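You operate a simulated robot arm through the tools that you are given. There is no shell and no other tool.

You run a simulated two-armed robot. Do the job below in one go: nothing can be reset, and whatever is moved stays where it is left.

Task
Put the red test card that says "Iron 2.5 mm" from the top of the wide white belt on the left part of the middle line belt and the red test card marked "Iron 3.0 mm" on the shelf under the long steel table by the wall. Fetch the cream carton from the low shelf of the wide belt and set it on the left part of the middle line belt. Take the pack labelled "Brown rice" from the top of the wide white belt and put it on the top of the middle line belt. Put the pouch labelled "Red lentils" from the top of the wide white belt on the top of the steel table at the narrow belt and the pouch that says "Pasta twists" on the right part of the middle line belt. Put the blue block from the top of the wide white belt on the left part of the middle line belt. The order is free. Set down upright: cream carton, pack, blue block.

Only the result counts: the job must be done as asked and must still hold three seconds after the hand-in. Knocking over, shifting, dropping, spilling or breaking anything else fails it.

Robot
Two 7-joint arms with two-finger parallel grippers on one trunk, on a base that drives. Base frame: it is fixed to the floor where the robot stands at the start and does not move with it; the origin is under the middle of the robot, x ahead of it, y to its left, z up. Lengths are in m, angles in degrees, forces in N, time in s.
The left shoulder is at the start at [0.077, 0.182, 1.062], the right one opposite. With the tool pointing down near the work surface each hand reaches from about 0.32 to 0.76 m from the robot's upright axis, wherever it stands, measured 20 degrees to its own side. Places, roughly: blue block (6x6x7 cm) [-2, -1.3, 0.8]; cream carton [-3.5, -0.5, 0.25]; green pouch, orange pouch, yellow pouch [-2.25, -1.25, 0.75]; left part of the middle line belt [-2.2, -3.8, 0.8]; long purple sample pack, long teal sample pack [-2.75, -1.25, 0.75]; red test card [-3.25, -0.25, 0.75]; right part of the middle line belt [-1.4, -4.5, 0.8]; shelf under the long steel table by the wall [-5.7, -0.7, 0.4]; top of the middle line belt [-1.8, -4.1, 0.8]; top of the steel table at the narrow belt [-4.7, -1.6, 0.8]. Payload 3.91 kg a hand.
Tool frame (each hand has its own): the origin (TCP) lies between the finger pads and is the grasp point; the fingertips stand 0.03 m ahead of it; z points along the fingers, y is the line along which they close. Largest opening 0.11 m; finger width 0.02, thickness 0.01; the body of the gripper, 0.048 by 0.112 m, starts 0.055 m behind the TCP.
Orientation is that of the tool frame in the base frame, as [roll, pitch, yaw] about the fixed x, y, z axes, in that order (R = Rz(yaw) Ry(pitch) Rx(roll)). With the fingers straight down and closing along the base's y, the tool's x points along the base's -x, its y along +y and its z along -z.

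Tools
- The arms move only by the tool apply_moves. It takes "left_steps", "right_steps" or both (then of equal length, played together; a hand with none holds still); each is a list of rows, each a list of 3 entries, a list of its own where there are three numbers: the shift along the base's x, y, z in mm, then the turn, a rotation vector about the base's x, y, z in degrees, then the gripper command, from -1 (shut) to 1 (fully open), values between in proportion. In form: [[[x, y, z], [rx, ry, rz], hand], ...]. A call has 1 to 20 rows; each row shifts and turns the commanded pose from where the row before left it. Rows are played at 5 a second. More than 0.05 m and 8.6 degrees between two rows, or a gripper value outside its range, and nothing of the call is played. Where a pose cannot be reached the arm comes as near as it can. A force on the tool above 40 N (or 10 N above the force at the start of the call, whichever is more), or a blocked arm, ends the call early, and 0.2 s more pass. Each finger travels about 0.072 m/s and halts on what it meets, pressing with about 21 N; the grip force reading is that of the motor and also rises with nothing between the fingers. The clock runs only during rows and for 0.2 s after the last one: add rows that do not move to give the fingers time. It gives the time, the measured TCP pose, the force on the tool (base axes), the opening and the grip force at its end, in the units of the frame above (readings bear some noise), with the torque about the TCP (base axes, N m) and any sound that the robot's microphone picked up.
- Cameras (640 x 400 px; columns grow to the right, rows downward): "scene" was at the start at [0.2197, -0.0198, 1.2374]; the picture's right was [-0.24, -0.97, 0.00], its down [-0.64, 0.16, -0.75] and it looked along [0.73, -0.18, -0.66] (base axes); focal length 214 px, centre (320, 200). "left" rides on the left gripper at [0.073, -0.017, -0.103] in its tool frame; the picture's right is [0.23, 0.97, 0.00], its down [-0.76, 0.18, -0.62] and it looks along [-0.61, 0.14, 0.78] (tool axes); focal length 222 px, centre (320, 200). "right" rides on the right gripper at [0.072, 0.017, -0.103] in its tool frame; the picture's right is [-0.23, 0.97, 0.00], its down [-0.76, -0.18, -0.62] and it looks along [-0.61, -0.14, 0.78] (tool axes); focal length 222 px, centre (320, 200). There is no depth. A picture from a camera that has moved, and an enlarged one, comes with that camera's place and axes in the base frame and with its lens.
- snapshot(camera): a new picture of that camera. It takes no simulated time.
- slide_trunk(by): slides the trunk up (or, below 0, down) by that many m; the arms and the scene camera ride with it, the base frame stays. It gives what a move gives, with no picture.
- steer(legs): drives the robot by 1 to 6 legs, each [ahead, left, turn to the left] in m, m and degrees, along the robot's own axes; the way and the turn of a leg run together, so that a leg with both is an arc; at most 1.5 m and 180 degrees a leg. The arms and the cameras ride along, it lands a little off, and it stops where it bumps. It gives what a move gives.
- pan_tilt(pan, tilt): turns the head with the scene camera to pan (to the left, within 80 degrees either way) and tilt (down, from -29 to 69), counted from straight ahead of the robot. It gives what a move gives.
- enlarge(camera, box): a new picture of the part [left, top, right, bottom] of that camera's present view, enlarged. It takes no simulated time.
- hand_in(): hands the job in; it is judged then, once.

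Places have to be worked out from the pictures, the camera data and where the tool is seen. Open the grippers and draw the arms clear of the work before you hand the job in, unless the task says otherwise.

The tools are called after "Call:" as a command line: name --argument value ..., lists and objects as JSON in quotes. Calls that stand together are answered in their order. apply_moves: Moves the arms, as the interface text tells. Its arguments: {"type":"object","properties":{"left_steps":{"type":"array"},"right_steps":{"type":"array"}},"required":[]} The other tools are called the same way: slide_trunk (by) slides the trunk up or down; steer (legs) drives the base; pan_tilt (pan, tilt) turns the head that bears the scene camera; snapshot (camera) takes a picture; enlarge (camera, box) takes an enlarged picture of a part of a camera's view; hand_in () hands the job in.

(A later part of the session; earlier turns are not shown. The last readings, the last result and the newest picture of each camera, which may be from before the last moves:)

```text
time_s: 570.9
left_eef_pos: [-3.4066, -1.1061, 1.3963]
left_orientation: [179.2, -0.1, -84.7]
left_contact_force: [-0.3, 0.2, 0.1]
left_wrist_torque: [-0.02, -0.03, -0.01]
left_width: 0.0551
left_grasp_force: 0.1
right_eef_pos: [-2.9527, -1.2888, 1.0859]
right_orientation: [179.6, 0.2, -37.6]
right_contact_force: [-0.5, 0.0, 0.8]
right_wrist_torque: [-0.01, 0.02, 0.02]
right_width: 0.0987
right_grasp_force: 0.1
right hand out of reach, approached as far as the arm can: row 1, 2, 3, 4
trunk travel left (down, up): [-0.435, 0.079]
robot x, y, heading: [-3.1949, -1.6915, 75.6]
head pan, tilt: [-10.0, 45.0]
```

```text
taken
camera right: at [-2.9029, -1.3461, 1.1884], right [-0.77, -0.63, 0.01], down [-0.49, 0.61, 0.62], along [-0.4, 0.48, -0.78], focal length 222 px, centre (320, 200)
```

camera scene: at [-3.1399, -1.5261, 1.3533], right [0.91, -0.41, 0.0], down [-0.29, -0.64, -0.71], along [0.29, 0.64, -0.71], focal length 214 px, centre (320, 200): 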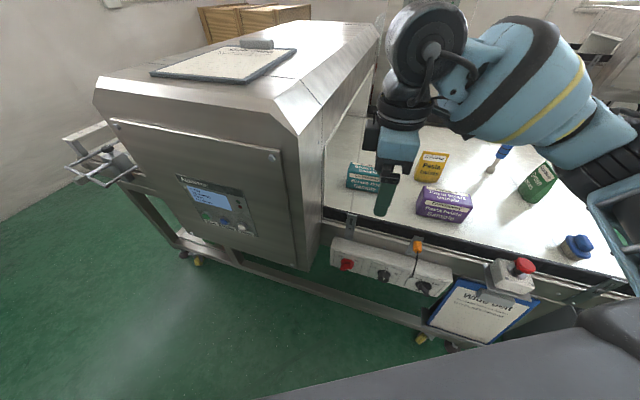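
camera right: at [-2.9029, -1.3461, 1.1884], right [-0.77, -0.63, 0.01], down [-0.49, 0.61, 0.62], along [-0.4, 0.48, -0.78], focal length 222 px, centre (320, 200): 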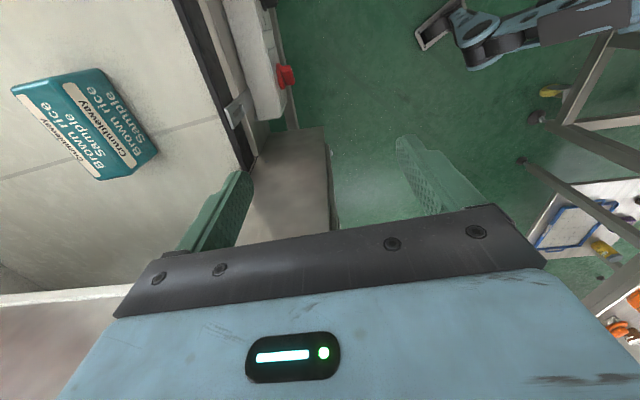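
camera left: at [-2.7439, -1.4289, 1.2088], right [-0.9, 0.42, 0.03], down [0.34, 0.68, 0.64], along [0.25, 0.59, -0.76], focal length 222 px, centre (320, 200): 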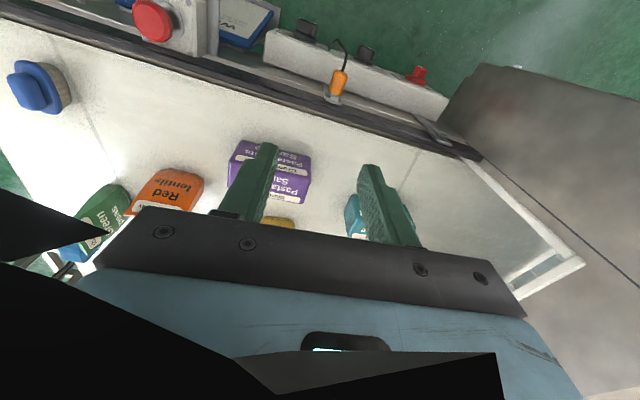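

That direction is at its limit. I rotate the wrist the other way (−178° from here) to reach the equivalent closing direction.

Call:
apply_moves --right_steps '[[[5, -3, 5], [0, 0, -8.5], 0.8], [[5, -3, 5], [0, 0, -8.5], 0.8], [[5, 0, 0], [0, 0, -8.5], 0.8], [[5, 0, 0], [0, 0, -8.5], 0.8], [[5, 0, 0], [0, 0, -8.5], 0.8], [[5, 0, 0], [0, 0, -8.5], 0.8], [[5, 0, 0], [0, 0, -8.5], 0.8], [[0, 0, 0], [0, 0, -8.5], 0.8], [[0, 0, 0], [0, 0, -8.5], 0.8], [[0, 0, 0], [0, 0, -8.5], 0.8], [[0, 0, 0], [0, 0, -8.5], 0.8], [[0, 0, 0], [0, 0, -8.5], 0.8], [[0, 0, 0], [0, 0, -8.5], 0.8], [[0, 0, 0], [0, 0, -8.5], 0.8], [[0, 0, 0], [0, 0, -8.5], 0.8], [[0, 0, 0], [0, 0, -8.5], 0.8], [[0, 0, 0], [0, 0, -8.5], 0.8], [[0, 0, 0], [0, 0, -8.5], 0.8], [[0, 0, 0], [0, 0, -8.5], 0.8], [[0, 0, 0], [0, 0, -8.5], 0.8]]'

Call:
apply_moves --right_steps '[[[0, 0, 0], [0, 0, -8.5], 0.8], [[5, 20, 0], [0, 0, 0], 0.8], [[5, 20, 0], [0, 0, 0], 0.8], [[5, 20, 0], [0, 0, 0], 0.8], [[5, 20, 0], [0, 0, 0], 0.8], [[0, 0, 0], [0, 0, 0], 0.8]]'

Call:
snapshot --camera "scene"

Call:
snapshot --camera "right"

```text
time_s: 575.1
left_eef_pos: [-3.4074, -1.105, 1.3953]
left_orientation: [179.2, 0.0, -84.7]
left_contact_force: [-0.5, 0.5, 0.3]
left_wrist_torque: [0.01, -0.04, -0.01]
left_width: 0.0551
left_grasp_force: 0.1
right_eef_pos: [-2.9191, -1.2947, 1.0963]
right_orientation: [179.5, 0.3, 152.4]
right_contact_force: [-0.2, -0.2, -0.1]
right_wrist_torque: [0.0, 0.02, -0.02]
right_width: 0.0989
right_grasp_force: 0.2
trunk travel left (down, up): [-0.435, 0.079]
robot x, y, heading: [-3.195, -1.6916, 75.5]
head pan, tilt: [-10.0, 45.0]
```

```text
time_s: 576.5
left_eef_pos: [-3.4067, -1.1059, 1.3959]
left_orientation: [179.3, -0.1, -84.6]
left_contact_force: [-0.2, -1.2, -0.4]
left_wrist_torque: [0.02, 0.04, 0.01]
left_width: 0.0551
left_grasp_force: 0.1
right_eef_pos: [-2.888, -1.2157, 1.0998]
right_orientation: [179.4, 0.3, 144.0]
right_contact_force: [-1.3, -0.4, 0.0]
right_wrist_torque: [0.03, 0.0, 0.02]
right_width: 0.0989
right_grasp_force: 0.1
right hand out of reach, approached as far as the arm can: row 5
trunk travel left (down, up): [-0.435, 0.079]
robot x, y, heading: [-3.1989, -1.6993, 75.5]
head pan, tilt: [-10.0, 45.0]
```

```text
taken
camera scene: at [-3.1411, -1.5279, 1.3537], right [0.91, -0.41, 0.0], down [-0.29, -0.64, -0.71], along [0.29, 0.64, -0.71], focal length 214 px, centre (320, 200)
```

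scene: 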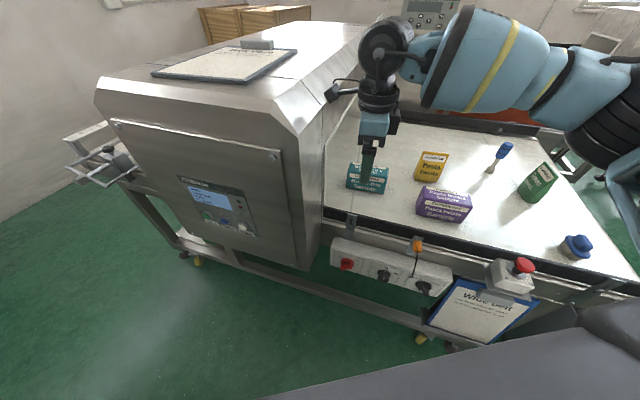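

```text
taken
camera right: at [-2.9357, -1.161, 1.2019], right [0.76, 0.65, 0.01], down [0.51, -0.59, 0.62], along [0.41, -0.47, -0.78], focal length 222 px, centre (320, 200)
```

right: 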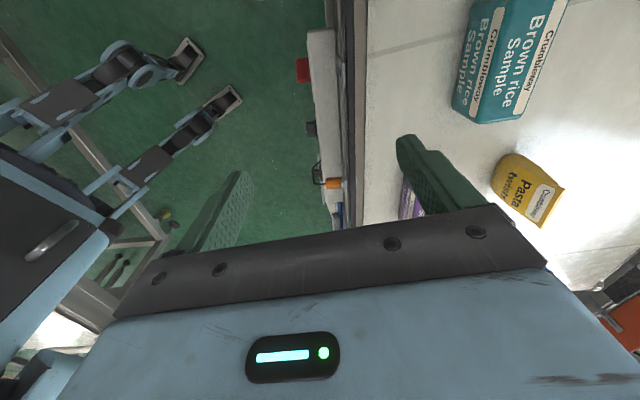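

The wrist reaches yaw 144°, which fits the pack. Now I drive the base diagonally so the hand comes over the pack.

Call:
steer --legs '[[0.2, -0.105, 0]]'

Call:
snapshot --camera "right"

Call:
snapshot --camera "scene"

```text
time_s: 578.2
left_eef_pos: [-3.2572, -0.9397, 1.3956]
left_orientation: [179.3, -0.2, -84.7]
left_contact_force: [0.7, -0.5, -0.5]
left_wrist_torque: [-0.04, 0.01, 0.0]
left_width: 0.0552
left_grasp_force: 0.1
right_eef_pos: [-2.7364, -1.0497, 1.0989]
right_orientation: [179.6, 0.1, 144.0]
right_contact_force: [0.9, 1.4, -0.8]
right_wrist_torque: [0.04, -0.04, 0.03]
right_width: 0.0991
right_grasp_force: 0.2
trunk travel left (down, up): [-0.435, 0.079]
robot x, y, heading: [-3.0462, -1.5251, 75.7]
head pan, tilt: [-10.0, 45.0]
```

```text
taken
camera right: at [-2.7848, -0.9945, 1.2018], right [0.76, 0.65, 0.01], down [0.51, -0.59, 0.62], along [0.41, -0.47, -0.78], focal length 222 px, centre (320, 200)
```

right: 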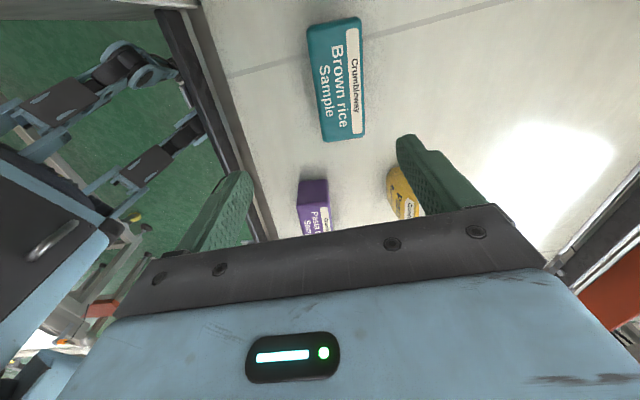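

```text
taken
camera scene: at [-2.9903, -1.3608, 1.3536], right [0.91, -0.41, 0.0], down [-0.29, -0.64, -0.71], along [0.29, 0.64, -0.71], focal length 214 px, centre (320, 200)
```

scene: 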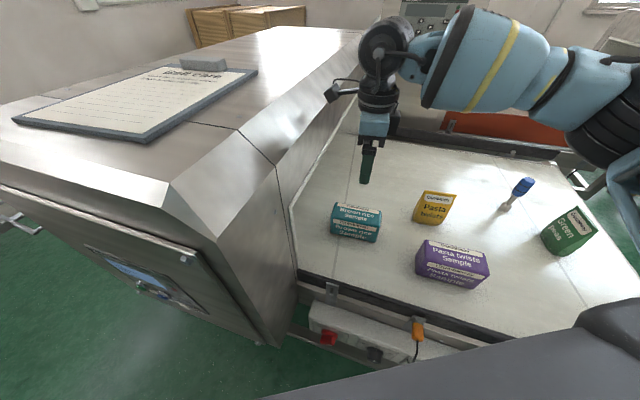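

The pack is 2.7 cm further ahead and well aligned. I move the base forward 2.7 cm and lower the hand partway.

Call:
steer --legs '[[0.027, -0.007, 0]]'

Call:
apply_moves --right_steps '[[[0, 0, -30], [0, 0, 0], 0.8], [[0, 0, -30], [0, 0, 0], 0.8], [[0, 0, -30], [0, 0, 0], 0.8], [[0, 0, -30], [0, 0, 0], 0.8], [[0, 0, -30], [0, 0, 0], 0.8], [[0, 0, 0], [0, 0, 0], 0.8]]'

Call:
snapshot --camera "right"

Call:
enlarge --camera "scene" --box '[280, 110, 480, 270]'

```text
time_s: 579.0
left_eef_pos: [-3.2449, -0.9169, 1.3975]
left_orientation: [179.2, 0.0, -84.7]
left_contact_force: [0.8, -0.3, -0.4]
left_wrist_torque: [0.04, -0.01, 0.02]
left_width: 0.0551
left_grasp_force: 0.1
right_eef_pos: [-2.7261, -1.0278, 1.1003]
right_orientation: [179.4, 0.1, 144.0]
right_contact_force: [-0.2, -0.6, 0.9]
right_wrist_torque: [0.02, 0.01, -0.01]
right_width: 0.0988
right_grasp_force: 0.1
trunk travel left (down, up): [-0.435, 0.079]
robot x, y, heading: [-3.0334, -1.5065, 75.2]
head pan, tilt: [-10.0, 45.0]
```

```text
time_s: 580.4
left_eef_pos: [-3.2435, -0.9153, 1.396]
left_orientation: [179.3, -0.1, -84.7]
left_contact_force: [0.6, -0.3, -0.8]
left_wrist_torque: [-0.01, -0.02, 0.02]
left_width: 0.0549
left_grasp_force: 0.0
right_eef_pos: [-2.7237, -1.0258, 0.9478]
right_orientation: [179.4, 0.1, 144.0]
right_contact_force: [1.2, -0.2, 0.2]
right_wrist_torque: [-0.01, 0.03, 0.0]
right_width: 0.099
right_grasp_force: 0.1
trunk travel left (down, up): [-0.435, 0.079]
robot x, y, heading: [-3.0325, -1.5076, 75.2]
head pan, tilt: [-10.0, 45.0]
```

```text
taken
camera right: at [-2.7706, -0.9713, 1.0511], right [0.76, 0.65, 0.01], down [0.51, -0.6, 0.62], along [0.41, -0.47, -0.78], focal length 222 px, centre (320, 200)
```

right: 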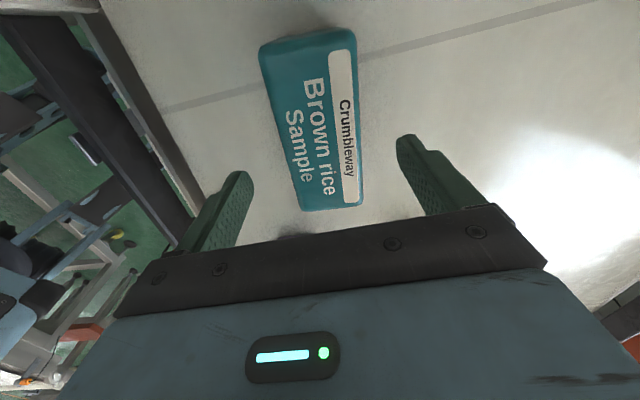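

```text
2.50 times, centred on (380, 190) of scene
camera zoom: at [-2.9773, -1.3372, 1.3537], right [0.91, -0.41, 0.0], down [-0.29, -0.64, -0.71], along [0.29, 0.64, -0.71], focal length 536 px, centre (170, 225)
```

zoom: 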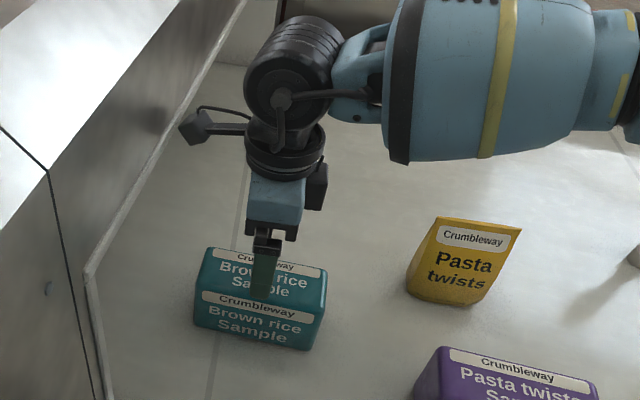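

Aligned; the pack centre is about 1.3 cm further along its long axis. I correct and descend to grip height.

Call:
apply_moves --right_steps '[[[-4, 4, -28], [0, 0, 0], 0.8], [[-4, 4, -28], [0, 0, 0], 0.8], [[0, 0, -28], [0, 0, 0], 0.8], [[0, 0, -18], [0, 0, 0], 0.8], [[0, 0, -4], [0, 0, 0], 0.8], [[0, 0, 0], [0, 0, 0], 0.8]]'

Call:
snapshot --camera "right"

Call:
enlarge --camera "scene" --box '[280, 110, 480, 270]'

```text
time_s: 581.8
left_eef_pos: [-3.2438, -0.914, 1.3963]
left_orientation: [179.3, -0.1, -84.7]
left_contact_force: [0.8, -0.7, -0.6]
left_wrist_torque: [0.0, 0.01, -0.03]
left_width: 0.0549
left_grasp_force: 0.1
right_eef_pos: [-2.7149, -1.0414, 0.8528]
right_orientation: [179.4, 0.0, 144.0]
right_contact_force: [0.6, -1.5, 0.0]
right_wrist_torque: [-0.01, -0.01, 0.03]
right_width: 0.0991
right_grasp_force: 0.0
right hand out of reach, approached as far as the arm can: row 2, 3, 4
trunk travel left (down, up): [-0.435, 0.079]
robot x, y, heading: [-3.0311, -1.5028, 75.4]
head pan, tilt: [-10.0, 45.0]
```

```text
taken
camera right: at [-2.7624, -0.9876, 0.9565], right [0.76, 0.65, 0.01], down [0.51, -0.6, 0.62], along [0.41, -0.46, -0.78], focal length 222 px, centre (320, 200)
```

right: 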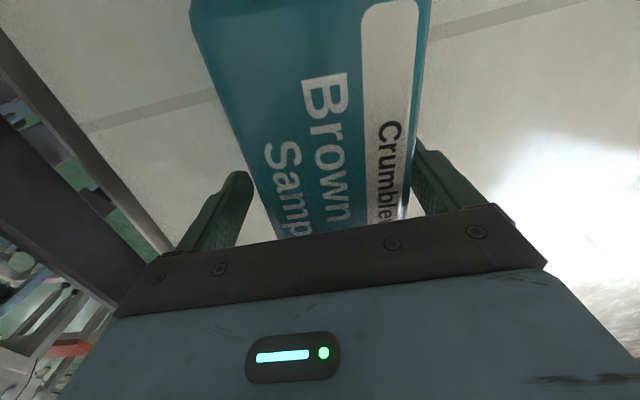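

```text
2.50 times, centred on (380, 190) of scene
camera zoom: at [-2.977, -1.3367, 1.3536], right [0.91, -0.41, 0.0], down [-0.29, -0.64, -0.71], along [0.29, 0.64, -0.71], focal length 536 px, centre (170, 225)
```

zoom: 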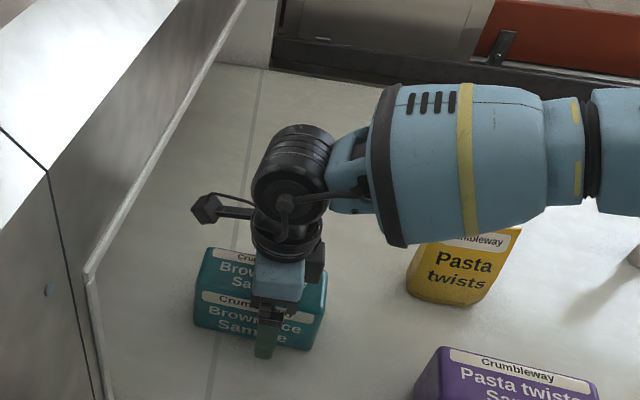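

The arm drifted at its reach limit, so the grip point is 2.8 cm off the pack's middle. I correct with a small base move along the pack, keeping the fingers straddling it.

Call:
steer --legs '[[0.018, 0.022, 0]]'

Call:
snapshot --camera "right"

```text
time_s: 582.7
left_eef_pos: [-3.2588, -0.8927, 1.3962]
left_orientation: [179.2, -0.1, -84.7]
left_contact_force: [-0.2, -0.2, 0.5]
left_wrist_torque: [0.03, -0.03, 0.0]
left_width: 0.055
left_grasp_force: 0.1
right_eef_pos: [-2.7305, -1.0189, 0.8534]
right_orientation: [179.4, -0.1, 144.0]
right_contact_force: [-0.1, -0.3, 0.2]
right_wrist_torque: [-0.01, 0.0, 0.01]
right_width: 0.099
right_grasp_force: 0.0
trunk travel left (down, up): [-0.435, 0.079]
robot x, y, heading: [-3.0489, -1.483, 75.4]
head pan, tilt: [-10.0, 45.0]
```

```text
taken
camera right: at [-2.7782, -0.9657, 0.9568], right [0.76, 0.65, 0.01], down [0.51, -0.6, 0.62], along [0.41, -0.46, -0.78], focal length 222 px, centre (320, 200)
```

right: 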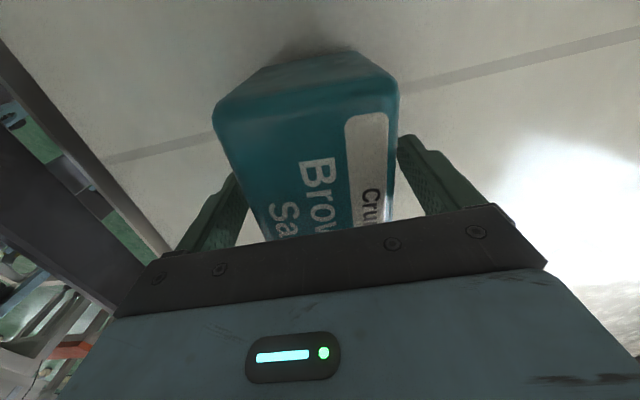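

Centred on the pack now. I close the fingers.

Call:
apply_moves --right_steps '[[[0, 0, 0], [0, 0, 0], 0.4], [[0, 0, 0], [0, 0, 0], -0.2], [[0, 0, 0], [0, 0, 0], -1], [[0, 0, 0], [0, 0, 0], -1], [[0, 0, 0], [0, 0, 0], -1]]'

Call:
apply_moves --right_steps '[[[0, 0, 5], [0, 0, 0], -1], [[0, 0, 10], [0, 0, 0], -1], [[0, 0, 20], [0, 0, 0], -1], [[0, 0, 0], [0, 0, 0], -1]]'

Call:
snapshot --camera "right"

Call:
enlarge --camera "scene" --box '[280, 110, 480, 270]'

```text
time_s: 583.9
left_eef_pos: [-3.2597, -0.8924, 1.3968]
left_orientation: [179.3, -0.1, -84.7]
left_contact_force: [-0.1, 0.4, -0.1]
left_wrist_torque: [0.01, 0.0, -0.04]
left_width: 0.0548
left_grasp_force: 0.1
right_eef_pos: [-2.7312, -1.0197, 0.854]
right_orientation: [179.4, 0.0, 144.0]
right_contact_force: [1.7, -1.1, 4.2]
right_wrist_torque: [-0.25, -0.09, -0.05]
right_width: 0.067
right_grasp_force: 21.1
trunk travel left (down, up): [-0.435, 0.079]
robot x, y, heading: [-3.0511, -1.4806, 75.3]
head pan, tilt: [-10.0, 45.0]
```

```text
time_s: 584.9
left_eef_pos: [-3.2598, -0.8932, 1.3959]
left_orientation: [179.2, -0.2, -84.7]
left_contact_force: [0.1, 1.0, -0.1]
left_wrist_torque: [-0.02, -0.01, 0.01]
left_width: 0.055
left_grasp_force: 0.0
right_eef_pos: [-2.7318, -1.0207, 0.8878]
right_orientation: [179.5, 0.1, 144.0]
right_contact_force: [0.0, -0.7, -2.7]
right_wrist_torque: [0.01, 0.04, -0.01]
right_width: 0.0674
right_grasp_force: 20.9
trunk travel left (down, up): [-0.435, 0.079]
robot x, y, heading: [-3.0462, -1.4814, 75.4]
head pan, tilt: [-10.0, 45.0]
```

```text
taken
camera right: at [-2.7787, -0.9659, 0.991], right [0.76, 0.65, 0.01], down [0.51, -0.6, 0.62], along [0.41, -0.47, -0.78], focal length 222 px, centre (320, 200)
```

right: 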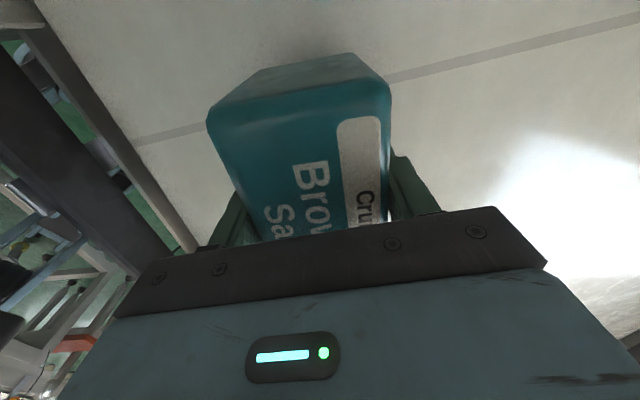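

```text
2.50 times, centred on (380, 190) of scene
camera zoom: at [-2.993, -1.3142, 1.3535], right [0.91, -0.41, 0.0], down [-0.29, -0.64, -0.71], along [0.29, 0.64, -0.71], focal length 536 px, centre (170, 225)
```

zoom: 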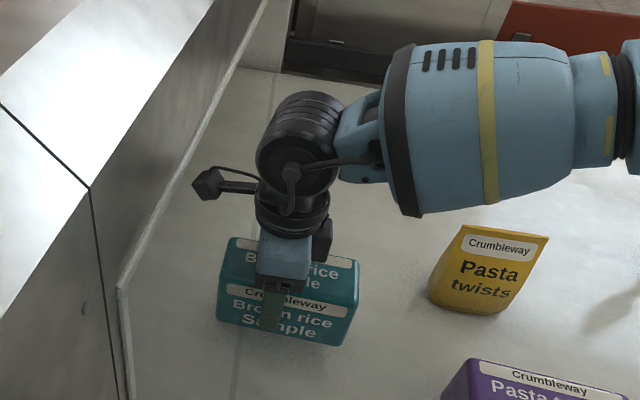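

The Brown rice pack is held level. I lift it, back off, and turn right toward the middle line.

Call:
apply_moves --right_steps '[[[0, 0, 30], [0, 0, 0], -1], [[0, 0, 30], [0, 0, 0], -1], [[0, 0, 30], [0, 0, 0], -1], [[0, 0, 30], [0, 0, 0], -1], [[0, 0, 30], [0, 0, 0], -1], [[0, 0, 30], [0, 0, 0], -1], [[0, 0, 20], [0, 0, 0], -1], [[0, 0, 0], [0, 0, 0], -1]]'

Call:
steer --legs '[[-0.22, 0, 0], [0, 0, -120.5]]'

Call:
pan_tilt --pan 0 --tilt 35

Call:
snapshot --camera "scene"

```text
time_s: 585.6
left_eef_pos: [-3.2582, -0.8927, 1.3965]
left_orientation: [179.2, 0.0, -84.7]
left_contact_force: [-0.1, -0.6, 0.6]
left_wrist_torque: [-0.02, -0.02, 0.01]
left_width: 0.0551
left_grasp_force: 0.0
right_eef_pos: [-2.7281, -1.027, 0.9457]
right_orientation: [-179.6, 1.6, 143.9]
right_contact_force: [1.6, -2.1, -4.7]
right_wrist_torque: [0.08, 0.16, -0.02]
right_width: 0.067
right_grasp_force: 21.3
trunk travel left (down, up): [-0.435, 0.079]
robot x, y, heading: [-3.054, -1.4824, 75.3]
head pan, tilt: [-10.0, 45.0]
stopped in row 3 (right hand): the force on the tool passed its limit at 50 N (the readings are from after the stop); the commanded pose is now the measured one
```

```text
time_s: 592.3
left_eef_pos: [-2.4896, -1.7995, 1.396]
left_orientation: [179.1, -0.2, 156.0]
left_contact_force: [0.5, -0.1, -0.4]
left_wrist_torque: [-0.06, 0.0, -0.04]
left_width: 0.0547
left_grasp_force: 0.0
right_eef_pos: [-2.8659, -2.196, 0.9482]
right_orientation: [-179.7, 1.5, 24.7]
right_contact_force: [-0.2, -0.5, -2.9]
right_wrist_torque: [0.04, -0.02, 0.0]
right_width: 0.067
right_grasp_force: 21.7
trunk travel left (down, up): [-0.435, 0.079]
robot x, y, heading: [-3.1063, -1.6914, -43.5]
head pan, tilt: [-10.0, 45.0]
```

```text
time_s: 593.0
left_eef_pos: [-2.4889, -1.7983, 1.3963]
left_orientation: [179.2, -0.1, 156.0]
left_contact_force: [0.0, -0.3, 0.6]
left_wrist_torque: [-0.02, 0.05, 0.01]
left_width: 0.0551
left_grasp_force: 0.1
right_eef_pos: [-2.8665, -2.1962, 0.9473]
right_orientation: [-179.7, 1.4, 24.8]
right_contact_force: [1.2, -0.8, -2.5]
right_wrist_torque: [0.02, -0.01, -0.01]
right_width: 0.0671
right_grasp_force: 21.0
trunk travel left (down, up): [-0.435, 0.079]
robot x, y, heading: [-3.1017, -1.695, -43.5]
head pan, tilt: [0.0, 35.0]
```

```text
taken
camera scene: at [-2.9739, -1.8198, 1.3683], right [-0.69, -0.72, 0.0], down [-0.41, 0.4, -0.82], along [0.59, -0.57, -0.57], focal length 214 px, centre (320, 200)
```

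scene: 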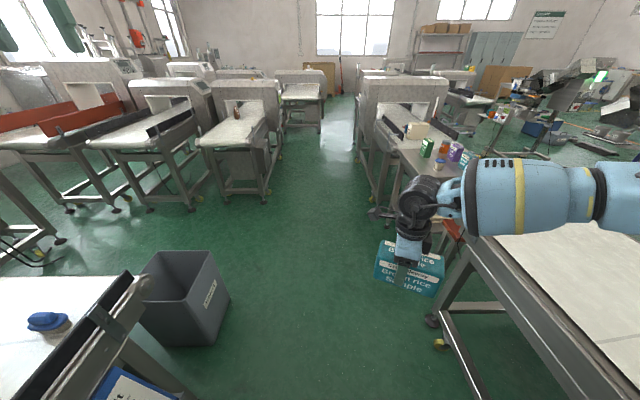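

The lift had stopped on a force spike (probably the hand touched the hood edge), and the pack then swung low during the turn; no further contact was reported. I check the belt items for any disturbance.

Call:
pan_tilt --pan 60 --tilt 40

Call:
snapshot --camera "scene"

Call:
snapshot --camera "right"

```text
time_s: 594.3
left_eef_pos: [-2.4896, -1.7992, 1.3968]
left_orientation: [179.2, -0.2, 156.1]
left_contact_force: [0.0, 0.1, -0.4]
left_wrist_torque: [0.0, 0.0, 0.02]
left_width: 0.0552
left_grasp_force: 0.1
right_eef_pos: [-2.8657, -2.1972, 0.9476]
right_orientation: [-179.7, 1.5, 24.8]
right_contact_force: [0.4, -0.2, -2.3]
right_wrist_torque: [0.02, -0.06, 0.01]
right_width: 0.0671
right_grasp_force: 20.8
trunk travel left (down, up): [-0.435, 0.079]
robot x, y, heading: [-3.1064, -1.6947, -43.6]
head pan, tilt: [60.0, 40.0]
```

```text
taken
camera scene: at [-2.9557, -1.7352, 1.3608], right [0.28, -0.96, 0.0], down [-0.62, -0.18, -0.77], along [0.74, 0.21, -0.64], focal length 214 px, centre (320, 200)
```

scene: 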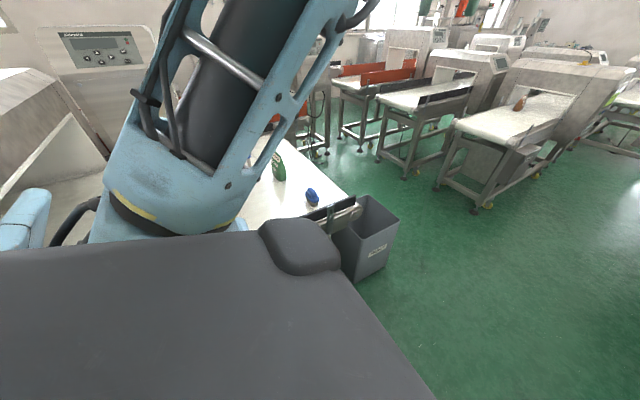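

```text
taken
camera right: at [-2.7885, -2.1819, 1.0482], right [0.2, -0.98, 0.0], down [-0.75, -0.15, 0.64], along [-0.63, -0.13, -0.77], focal length 222 px, centre (320, 200)
```

right: 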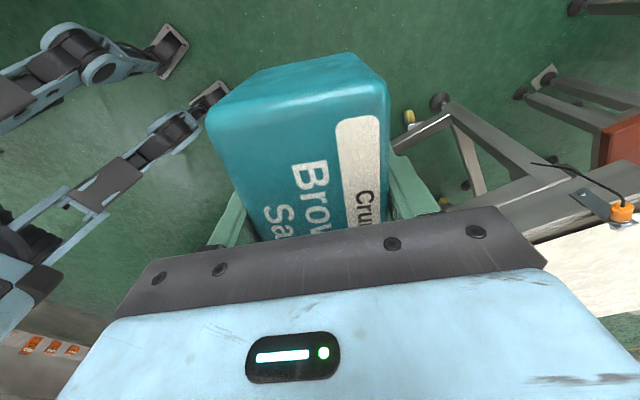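

The pack is still firmly held. I raise it to a safe height and continue down the aisle.

Call:
apply_moves --right_steps '[[[0, 0, 30], [0, 0, 0], -1], [[0, 0, 30], [0, 0, 0], -1], [[0, 0, 30], [0, 0, 0], -1], [[0, 0, 10], [0, 0, 0], -1], [[0, 0, 0], [0, 0, 0], -1]]'

Call:
pan_tilt --pan 0 --tilt 35

Call:
steer --legs '[[0, 0, -1.8], [1.4, 0, 0]]'

Call:
snapshot --camera "scene"

```text
time_s: 595.5
left_eef_pos: [-2.4885, -1.7995, 1.3953]
left_orientation: [179.2, -0.1, 156.1]
left_contact_force: [0.6, 0.4, 0.7]
left_wrist_torque: [-0.01, -0.01, 0.02]
left_width: 0.0548
left_grasp_force: 0.1
right_eef_pos: [-2.865, -2.1969, 1.0464]
right_orientation: [-179.7, 1.5, 24.8]
right_contact_force: [-0.4, 0.4, -2.0]
right_wrist_torque: [0.03, -0.04, -0.02]
right_width: 0.0667
right_grasp_force: 21.2
trunk travel left (down, up): [-0.435, 0.079]
robot x, y, heading: [-3.1062, -1.6936, -43.8]
head pan, tilt: [60.0, 40.0]
```

```text
time_s: 596.8
left_eef_pos: [-2.49, -1.8, 1.3959]
left_orientation: [179.3, -0.2, 156.0]
left_contact_force: [0.1, -0.1, 0.6]
left_wrist_torque: [-0.02, -0.01, 0.0]
left_width: 0.0548
left_grasp_force: 0.1
right_eef_pos: [-2.8651, -2.1989, 1.0461]
right_orientation: [-179.7, 1.5, 24.8]
right_contact_force: [0.7, 0.6, -2.0]
right_wrist_torque: [0.02, -0.05, 0.01]
right_width: 0.0668
right_grasp_force: 20.8
trunk travel left (down, up): [-0.435, 0.079]
robot x, y, heading: [-3.1039, -1.6948, -44.0]
head pan, tilt: [0.0, 35.0]
```

```text
time_s: 604.2
left_eef_pos: [-1.5026, -2.8243, 1.3967]
left_orientation: [179.2, -0.1, 154.4]
left_contact_force: [-0.4, 0.1, -0.7]
left_wrist_torque: [0.01, 0.01, 0.01]
left_width: 0.0549
left_grasp_force: 0.1
right_eef_pos: [-1.8905, -3.2107, 1.0454]
right_orientation: [-179.8, 1.5, 23.1]
right_contact_force: [0.5, -0.6, -3.2]
right_wrist_torque: [0.03, -0.01, 0.0]
right_width: 0.0667
right_grasp_force: 21.0
trunk travel left (down, up): [-0.435, 0.079]
robot x, y, heading: [-2.1132, -2.7062, -45.5]
head pan, tilt: [0.0, 35.0]
```

```text
taken
camera scene: at [-1.9878, -2.8307, 1.3684], right [-0.71, -0.7, 0.0], down [-0.4, 0.41, -0.82], along [0.57, -0.58, -0.57], focal length 214 px, centre (320, 200)
```

scene: 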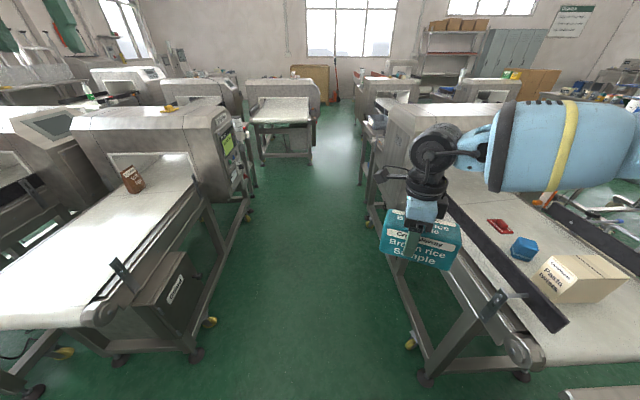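

I pass the left part and continue along the aisle to look at the right part beyond the hood.

Call:
steer --legs '[[0, 0.13, 0], [1.25, 0, 0]]'

Call:
pan_tilt --pan -40 --tilt 35

Call:
snapshot --camera "scene"

Call:
pan_tilt --pan 0 --tilt 35

Call:
snapshot --camera "scene"

```text
time_s: 611.8
left_eef_pos: [-0.5458, -3.5981, 1.3956]
left_orientation: [179.3, -0.1, 154.9]
left_contact_force: [0.7, 0.0, 0.5]
left_wrist_torque: [-0.01, -0.03, -0.08]
left_width: 0.055
left_grasp_force: 0.1
right_eef_pos: [-0.9302, -3.9882, 1.0458]
right_orientation: [-179.7, 1.5, 23.5]
right_contact_force: [0.8, -1.1, -2.3]
right_wrist_torque: [0.02, -0.06, -0.03]
right_width: 0.067
right_grasp_force: 21.0
trunk travel left (down, up): [-0.435, 0.079]
robot x, y, heading: [-1.1599, -3.4783, -44.7]
head pan, tilt: [0.0, 35.0]
```

```text
time_s: 612.9
left_eef_pos: [-0.5467, -3.5983, 1.3957]
left_orientation: [179.2, -0.1, 154.9]
left_contact_force: [0.5, -0.2, 0.4]
left_wrist_torque: [-0.02, 0.02, 0.02]
left_width: 0.0549
left_grasp_force: 0.1
right_eef_pos: [-0.9288, -3.9899, 1.0458]
right_orientation: [-179.7, 1.4, 23.7]
right_contact_force: [-0.3, 0.3, -3.1]
right_wrist_torque: [0.02, -0.01, -0.01]
right_width: 0.0666
right_grasp_force: 21.3
trunk travel left (down, up): [-0.435, 0.079]
robot x, y, heading: [-1.1582, -3.483, -45.1]
head pan, tilt: [-40.0, 35.0]
```

```text
taken
camera scene: at [-1.085, -3.6346, 1.3683], right [-1.0, -0.09, 0.0], down [-0.05, 0.57, -0.82], along [0.07, -0.82, -0.57], focal length 214 px, centre (320, 200)
```

scene: 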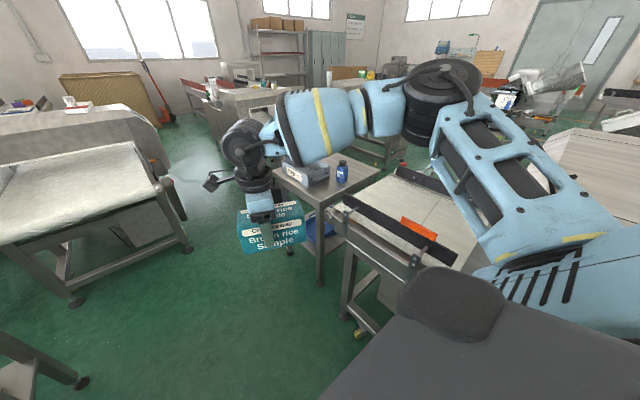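

```text
time_s: 613.9
left_eef_pos: [-0.5446, -3.5981, 1.3971]
left_orientation: [179.2, -0.1, 154.8]
left_contact_force: [-0.8, 0.4, -0.7]
left_wrist_torque: [0.03, 0.01, 0.0]
left_width: 0.0551
left_grasp_force: 0.1
right_eef_pos: [-0.9298, -3.9892, 1.046]
right_orientation: [-179.8, 1.5, 23.6]
right_contact_force: [0.3, 0.0, -2.6]
right_wrist_torque: [-0.02, 0.0, 0.0]
right_width: 0.0666
right_grasp_force: 20.8
trunk travel left (down, up): [-0.435, 0.079]
robot x, y, heading: [-1.1615, -3.4799, -45.0]
head pan, tilt: [0.0, 35.0]
```

```text
taken
camera scene: at [-1.0306, -3.6092, 1.3683], right [-0.71, -0.71, 0.0], down [-0.41, 0.41, -0.82], along [0.58, -0.58, -0.57], focal length 214 px, centre (320, 200)
```

scene: 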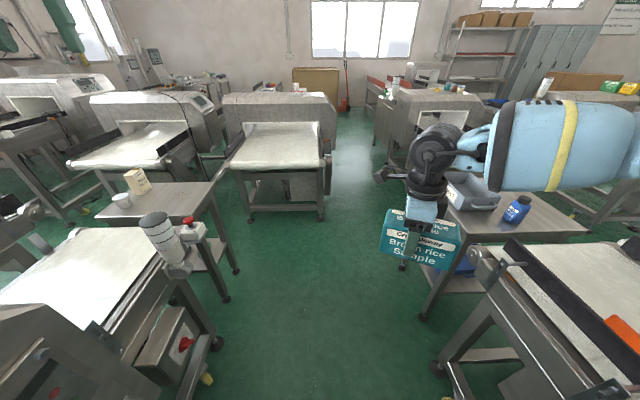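

The right part of the belt lies just ahead on the right. I drive 0.5 m on and turn right to face it.

Call:
steer --legs '[[0.6, 0, 0], [0, 0, -90]]'

Call:
pan_tilt --pan 0 --tilt 45

Call:
snapshot --camera "scene"

```text
time_s: 621.1
left_eef_pos: [-0.8384, -4.5223, 1.3963]
left_orientation: [179.3, -0.1, 65.9]
left_contact_force: [0.2, -0.5, 0.4]
left_wrist_torque: [-0.02, -0.01, 0.01]
left_width: 0.0549
left_grasp_force: 0.1
right_eef_pos: [-1.2357, -4.1456, 1.0464]
right_orientation: [-179.6, 1.5, -65.4]
right_contact_force: [0.4, 0.3, -2.4]
right_wrist_torque: [-0.03, -0.02, -0.01]
right_width: 0.0665
right_grasp_force: 21.8
trunk travel left (down, up): [-0.435, 0.079]
robot x, y, heading: [-0.7331, -3.9066, -134.1]
head pan, tilt: [0.0, 35.0]
```

```text
time_s: 621.8
left_eef_pos: [-0.8379, -4.5228, 1.3959]
left_orientation: [179.2, 0.0, 65.9]
left_contact_force: [-0.2, 0.2, 0.1]
left_wrist_torque: [0.0, 0.03, 0.02]
left_width: 0.0551
left_grasp_force: 0.0
right_eef_pos: [-1.2354, -4.1459, 1.0461]
right_orientation: [-179.7, 1.5, -65.4]
right_contact_force: [0.1, 0.4, -3.0]
right_wrist_torque: [-0.05, 0.01, 0.0]
right_width: 0.0665
right_grasp_force: 21.2
trunk travel left (down, up): [-0.435, 0.079]
robot x, y, heading: [-0.7302, -3.907, -133.8]
head pan, tilt: [0.0, 45.0]
```

```text
taken
camera scene: at [-0.8547, -4.0327, 1.3536], right [-0.72, 0.69, 0.0], down [0.49, 0.51, -0.71], along [-0.49, -0.51, -0.71], focal length 214 px, centre (320, 200)
```

scene: 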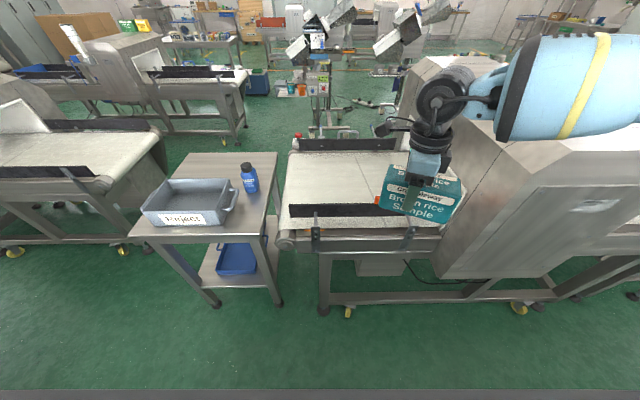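

The right part is an empty belt section (u −1.82 to −2.39). I'll set the pack down at u ≈ −2.25 near side, staying clear of the hood with my elbow. I shift 0.19 m left, straighten, align the pack with the belt, and approach.

Call:
steer --legs '[[0, 0.18, -1.5], [0.22, 0, 0]]'

Call:
apply_moves --right_steps '[[[0, 0, 0], [0, 0, 7], -1], [[0, 0, 0], [0, 0, 7], -1], [[0, 0, 0], [0, 0, 7], -1], [[0, 0, -20], [0, 0, 0], -1], [[0, 0, -20], [0, 0, 0], -1], [[0, 0, 0], [0, 0, 0], -1]]'

Call:
pan_tilt --pan -10 --tilt 50

Call:
snapshot --camera "scene"

Call:
snapshot --camera "right"

```text
time_s: 625.3
left_eef_pos: [-0.878, -4.799, 1.3954]
left_orientation: [179.3, 0.0, 64.6]
left_contact_force: [0.2, 0.3, -1.0]
left_wrist_torque: [-0.01, -0.03, -0.03]
left_width: 0.0551
left_grasp_force: 0.1
right_eef_pos: [-1.2667, -4.415, 1.0451]
right_orientation: [-179.7, 1.5, -66.7]
right_contact_force: [1.0, 0.8, -2.8]
right_wrist_torque: [-0.06, -0.04, 0.03]
right_width: 0.0665
right_grasp_force: 21.1
trunk travel left (down, up): [-0.435, 0.079]
robot x, y, heading: [-0.7574, -4.1883, -135.3]
head pan, tilt: [0.0, 45.0]
```

```text
time_s: 626.7
left_eef_pos: [-0.8775, -4.8008, 1.3974]
left_orientation: [179.3, 0.1, 64.6]
left_contact_force: [0.8, 0.0, 0.3]
left_wrist_torque: [0.01, -0.01, 0.0]
left_width: 0.0553
left_grasp_force: 0.1
right_eef_pos: [-1.2672, -4.4139, 1.0051]
right_orientation: [-179.7, 1.6, -45.6]
right_contact_force: [0.0, 0.3, -1.4]
right_wrist_torque: [-0.03, -0.02, 0.03]
right_width: 0.0665
right_grasp_force: 20.7
trunk travel left (down, up): [-0.435, 0.079]
robot x, y, heading: [-0.7595, -4.1841, -135.3]
head pan, tilt: [0.0, 45.0]
```

```text
time_s: 627.5
left_eef_pos: [-0.8781, -4.8007, 1.3968]
left_orientation: [179.2, -0.1, 64.5]
left_contact_force: [0.7, 1.0, -0.2]
left_wrist_torque: [-0.02, 0.01, -0.01]
left_width: 0.0552
left_grasp_force: 0.1
right_eef_pos: [-1.267, -4.4136, 1.0057]
right_orientation: [-179.7, 1.5, -45.7]
right_contact_force: [0.5, 0.1, -2.3]
right_wrist_torque: [-0.05, -0.01, -0.01]
right_width: 0.0666
right_grasp_force: 20.9
trunk travel left (down, up): [-0.435, 0.079]
robot x, y, heading: [-0.7585, -4.1908, -135.6]
head pan, tilt: [-10.0, 50.0]
```

```text
taken
camera scene: at [-0.8893, -4.2977, 1.3466], right [-0.57, 0.82, 0.0], down [0.63, 0.44, -0.64], along [-0.53, -0.37, -0.77], focal length 214 px, centre (320, 200)
```

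scene: 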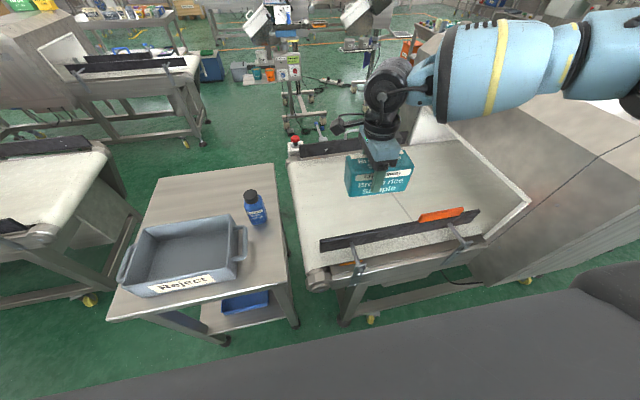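

```text
taken
camera right: at [-1.2248, -4.4809, 1.1063], right [-0.86, -0.52, 0.0], down [-0.4, 0.66, 0.64], along [-0.33, 0.55, -0.77], focal length 222 px, centre (320, 200)
```

right: 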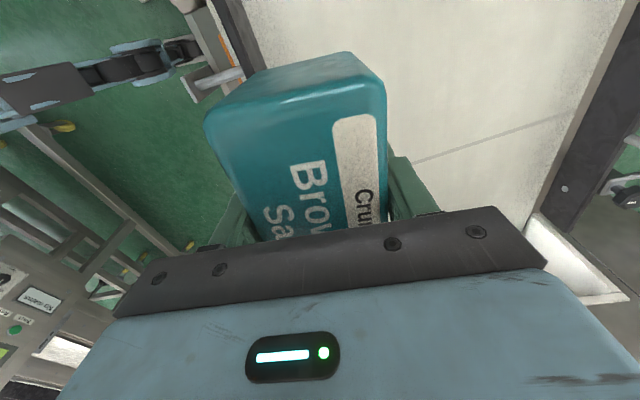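

The pack is aligned with the belt. I move 7 cm forward so it clears the near guide, and lower it.

Call:
steer --legs '[[0.07, 0, 0]]'

Call:
apply_moves --right_steps '[[[0, 0, -30], [0, 0, 0], -1], [[0, 0, -30], [0, 0, 0], -1], [[0, 0, -30], [0, 0, 0], -1], [[0, 0, -30], [0, 0, 0], -1], [[0, 0, -25], [0, 0, 0], -1], [[0, 0, 0], [0, 0, 0], -1]]'

Call:
snapshot --camera "scene"

Call:
snapshot --camera "right"

```text
time_s: 628.5
left_eef_pos: [-0.9286, -4.8489, 1.3961]
left_orientation: [179.3, 0.0, 64.6]
left_contact_force: [0.3, -0.4, -0.2]
left_wrist_torque: [0.01, -0.02, 0.0]
left_width: 0.0548
left_grasp_force: 0.0
right_eef_pos: [-1.3157, -4.4622, 1.0057]
right_orientation: [-179.8, 1.5, -45.7]
right_contact_force: [0.9, 0.5, -2.1]
right_wrist_torque: [-0.01, -0.05, 0.0]
right_width: 0.0665
right_grasp_force: 20.7
trunk travel left (down, up): [-0.435, 0.079]
robot x, y, heading: [-0.8093, -4.238, -135.2]
head pan, tilt: [-10.0, 50.0]
```

```text
time_s: 629.9
left_eef_pos: [-0.9274, -4.8483, 1.3969]
left_orientation: [179.3, 0.0, 64.6]
left_contact_force: [0.3, 0.4, -0.6]
left_wrist_torque: [-0.01, 0.01, 0.01]
left_width: 0.055
left_grasp_force: 0.1
right_eef_pos: [-1.3137, -4.4635, 0.8603]
right_orientation: [-179.7, 1.6, -45.7]
right_contact_force: [0.1, 0.0, -2.7]
right_wrist_torque: [-0.02, -0.02, -0.01]
right_width: 0.0662
right_grasp_force: 21.3
trunk travel left (down, up): [-0.435, 0.079]
robot x, y, heading: [-0.8066, -4.2346, -135.2]
head pan, tilt: [-10.0, 50.0]
```

```text
taken
camera scene: at [-0.9382, -4.3462, 1.3467], right [-0.57, 0.82, 0.0], down [0.63, 0.44, -0.64], along [-0.53, -0.37, -0.77], focal length 214 px, centre (320, 200)
```

scene: 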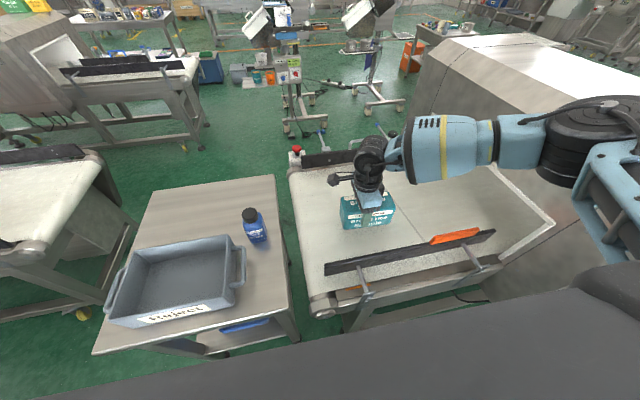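

```text
taken
camera right: at [-1.2723, -4.5299, 0.9607], right [-0.86, -0.52, 0.0], down [-0.4, 0.66, 0.64], along [-0.33, 0.55, -0.77], focal length 222 px, centre (320, 200)
```

right: 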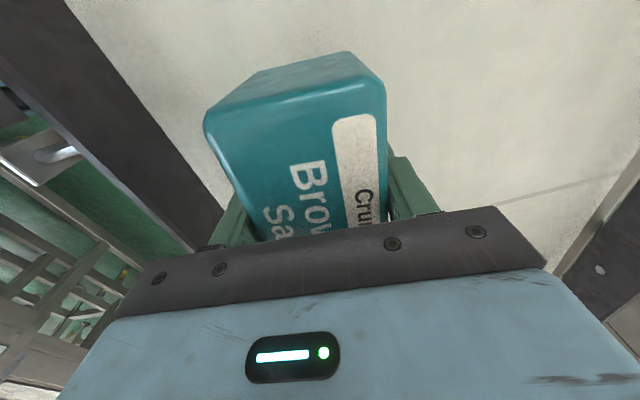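

Clear on all sides. I lower the pack the remaining 4 cm to contact.

Call:
apply_moves --right_steps '[[[0, 0, -15], [0, 0, 0], -1], [[0, 0, -12], [0, 0, 0], -1], [[0, 0, -6], [0, 0, 0], -1], [[0, 0, -4], [0, 0, 0], -1], [[0, 0, 0], [0, 0, 0], -1]]'

```text
time_s: 631.1
left_eef_pos: [-0.9276, -4.8494, 1.397]
left_orientation: [179.2, -0.1, 64.6]
left_contact_force: [-0.3, -0.2, 0.0]
left_wrist_torque: [0.02, 0.0, 0.01]
left_width: 0.0553
left_grasp_force: 0.0
right_eef_pos: [-1.3172, -4.4525, 0.8285]
right_orientation: [-179.8, 1.4, -45.7]
right_contact_force: [-0.2, -0.1, -3.5]
right_wrist_torque: [-0.02, -0.03, 0.01]
right_width: 0.0665
right_grasp_force: 21.1
right hand out of reach, approached as far as the arm can: row 2, 3
trunk travel left (down, up): [-0.435, 0.079]
robot x, y, heading: [-0.806, -4.2374, -135.3]
head pan, tilt: [-10.0, 50.0]
```

Call:
slide_trunk --by -0.008

Call:
snapshot --camera "right"

```text
time_s: 631.6
left_eef_pos: [-0.927, -4.8485, 1.3883]
left_orientation: [179.4, 0.0, 64.6]
left_contact_force: [-1.0, 0.1, 1.0]
left_wrist_torque: [0.01, 0.02, 0.01]
left_width: 0.0549
left_grasp_force: 0.0
right_eef_pos: [-1.3161, -4.455, 0.8206]
right_orientation: [-179.7, 1.4, -45.7]
right_contact_force: [0.1, 0.3, -2.8]
right_wrist_torque: [-0.03, -0.06, 0.0]
right_width: 0.0664
right_grasp_force: 20.6
trunk travel left (down, up): [-0.427, 0.087]
robot x, y, heading: [-0.805, -4.2358, -135.4]
head pan, tilt: [-10.0, 50.0]
```

```text
taken
camera right: at [-1.2748, -4.5211, 0.921], right [-0.86, -0.52, 0.0], down [-0.4, 0.66, 0.64], along [-0.33, 0.55, -0.77], focal length 222 px, centre (320, 200)
```

right: 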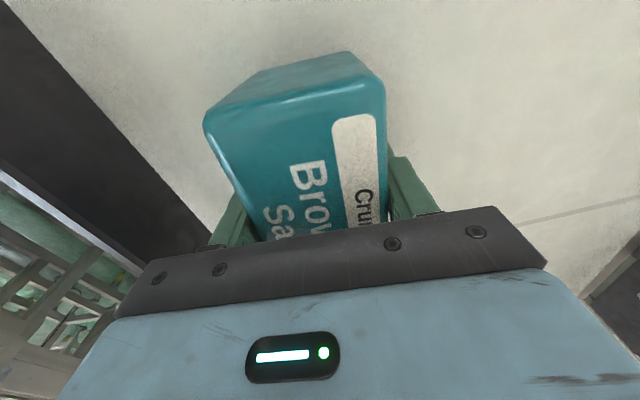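

Call:
slide_trunk --by -0.006

```text
time_s: 632.2
left_eef_pos: [-0.9285, -4.8474, 1.3833]
left_orientation: [179.2, 0.0, 64.6]
left_contact_force: [-1.1, 0.1, 0.0]
left_wrist_torque: [0.05, -0.03, 0.0]
left_width: 0.0552
left_grasp_force: 0.0
right_eef_pos: [-1.3167, -4.4549, 0.8146]
right_orientation: [-179.8, 1.5, -45.6]
right_contact_force: [-1.8, 1.3, 5.1]
right_wrist_torque: [-0.35, -0.02, -0.12]
right_width: 0.0659
right_grasp_force: 20.2
trunk travel left (down, up): [-0.421, 0.093]
robot x, y, heading: [-0.8062, -4.2331, -135.2]
head pan, tilt: [-10.0, 50.0]
```

Contact (8 N). I release the pack and rise.

Call:
apply_moves --right_steps '[[[0, 0, 0], [0, 0, 0], 0.4], [[0, 0, 0], [0, 0, 0], 0.6], [[0, 0, 0], [0, 0, 0], 0.6], [[0, 0, 20], [0, 0, 0], 0.6], [[0, 0, 30], [0, 0, 0], 0.6], [[0, 0, 30], [0, 0, 0], 0.6], [[0, 0, 30], [0, 0, 0], 0.6], [[0, 0, 30], [0, 0, 0], 0.6], [[0, 0, 30], [0, 0, 0], 0.6], [[0, 0, 0], [0, 0, 0], 0.6]]'

Call:
snapshot --camera "scene"

Call:
snapshot --camera "right"

```text
time_s: 634.4
left_eef_pos: [-0.9276, -4.8492, 1.3815]
left_orientation: [179.2, -0.2, 64.7]
left_contact_force: [-1.4, 0.3, 0.5]
left_wrist_torque: [-0.02, -0.01, -0.01]
left_width: 0.0551
left_grasp_force: 0.0
right_eef_pos: [-1.316, -4.4554, 0.9848]
right_orientation: [-179.7, 1.6, -45.7]
right_contact_force: [-0.3, 0.1, 0.5]
right_wrist_torque: [-0.01, -0.03, 0.0]
right_width: 0.088
right_grasp_force: 0.0
trunk travel left (down, up): [-0.421, 0.093]
robot x, y, heading: [-0.8072, -4.2364, -135.3]
head pan, tilt: [-10.0, 50.0]
```

```text
taken
camera scene: at [-0.9448, -4.3525, 1.3295], right [-0.57, 0.82, 0.0], down [0.63, 0.44, -0.64], along [-0.53, -0.37, -0.77], focal length 214 px, centre (320, 200)
```

scene: 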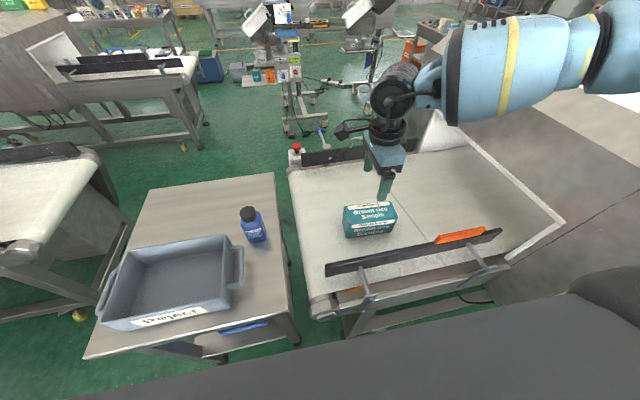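

```text
taken
camera right: at [-1.2742, -4.521, 1.086], right [-0.86, -0.52, 0.0], down [-0.4, 0.65, 0.64], along [-0.33, 0.55, -0.77], focal length 222 px, centre (320, 200)
```

right: 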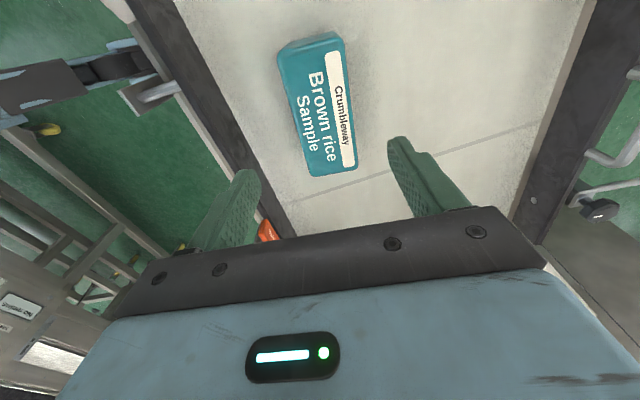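

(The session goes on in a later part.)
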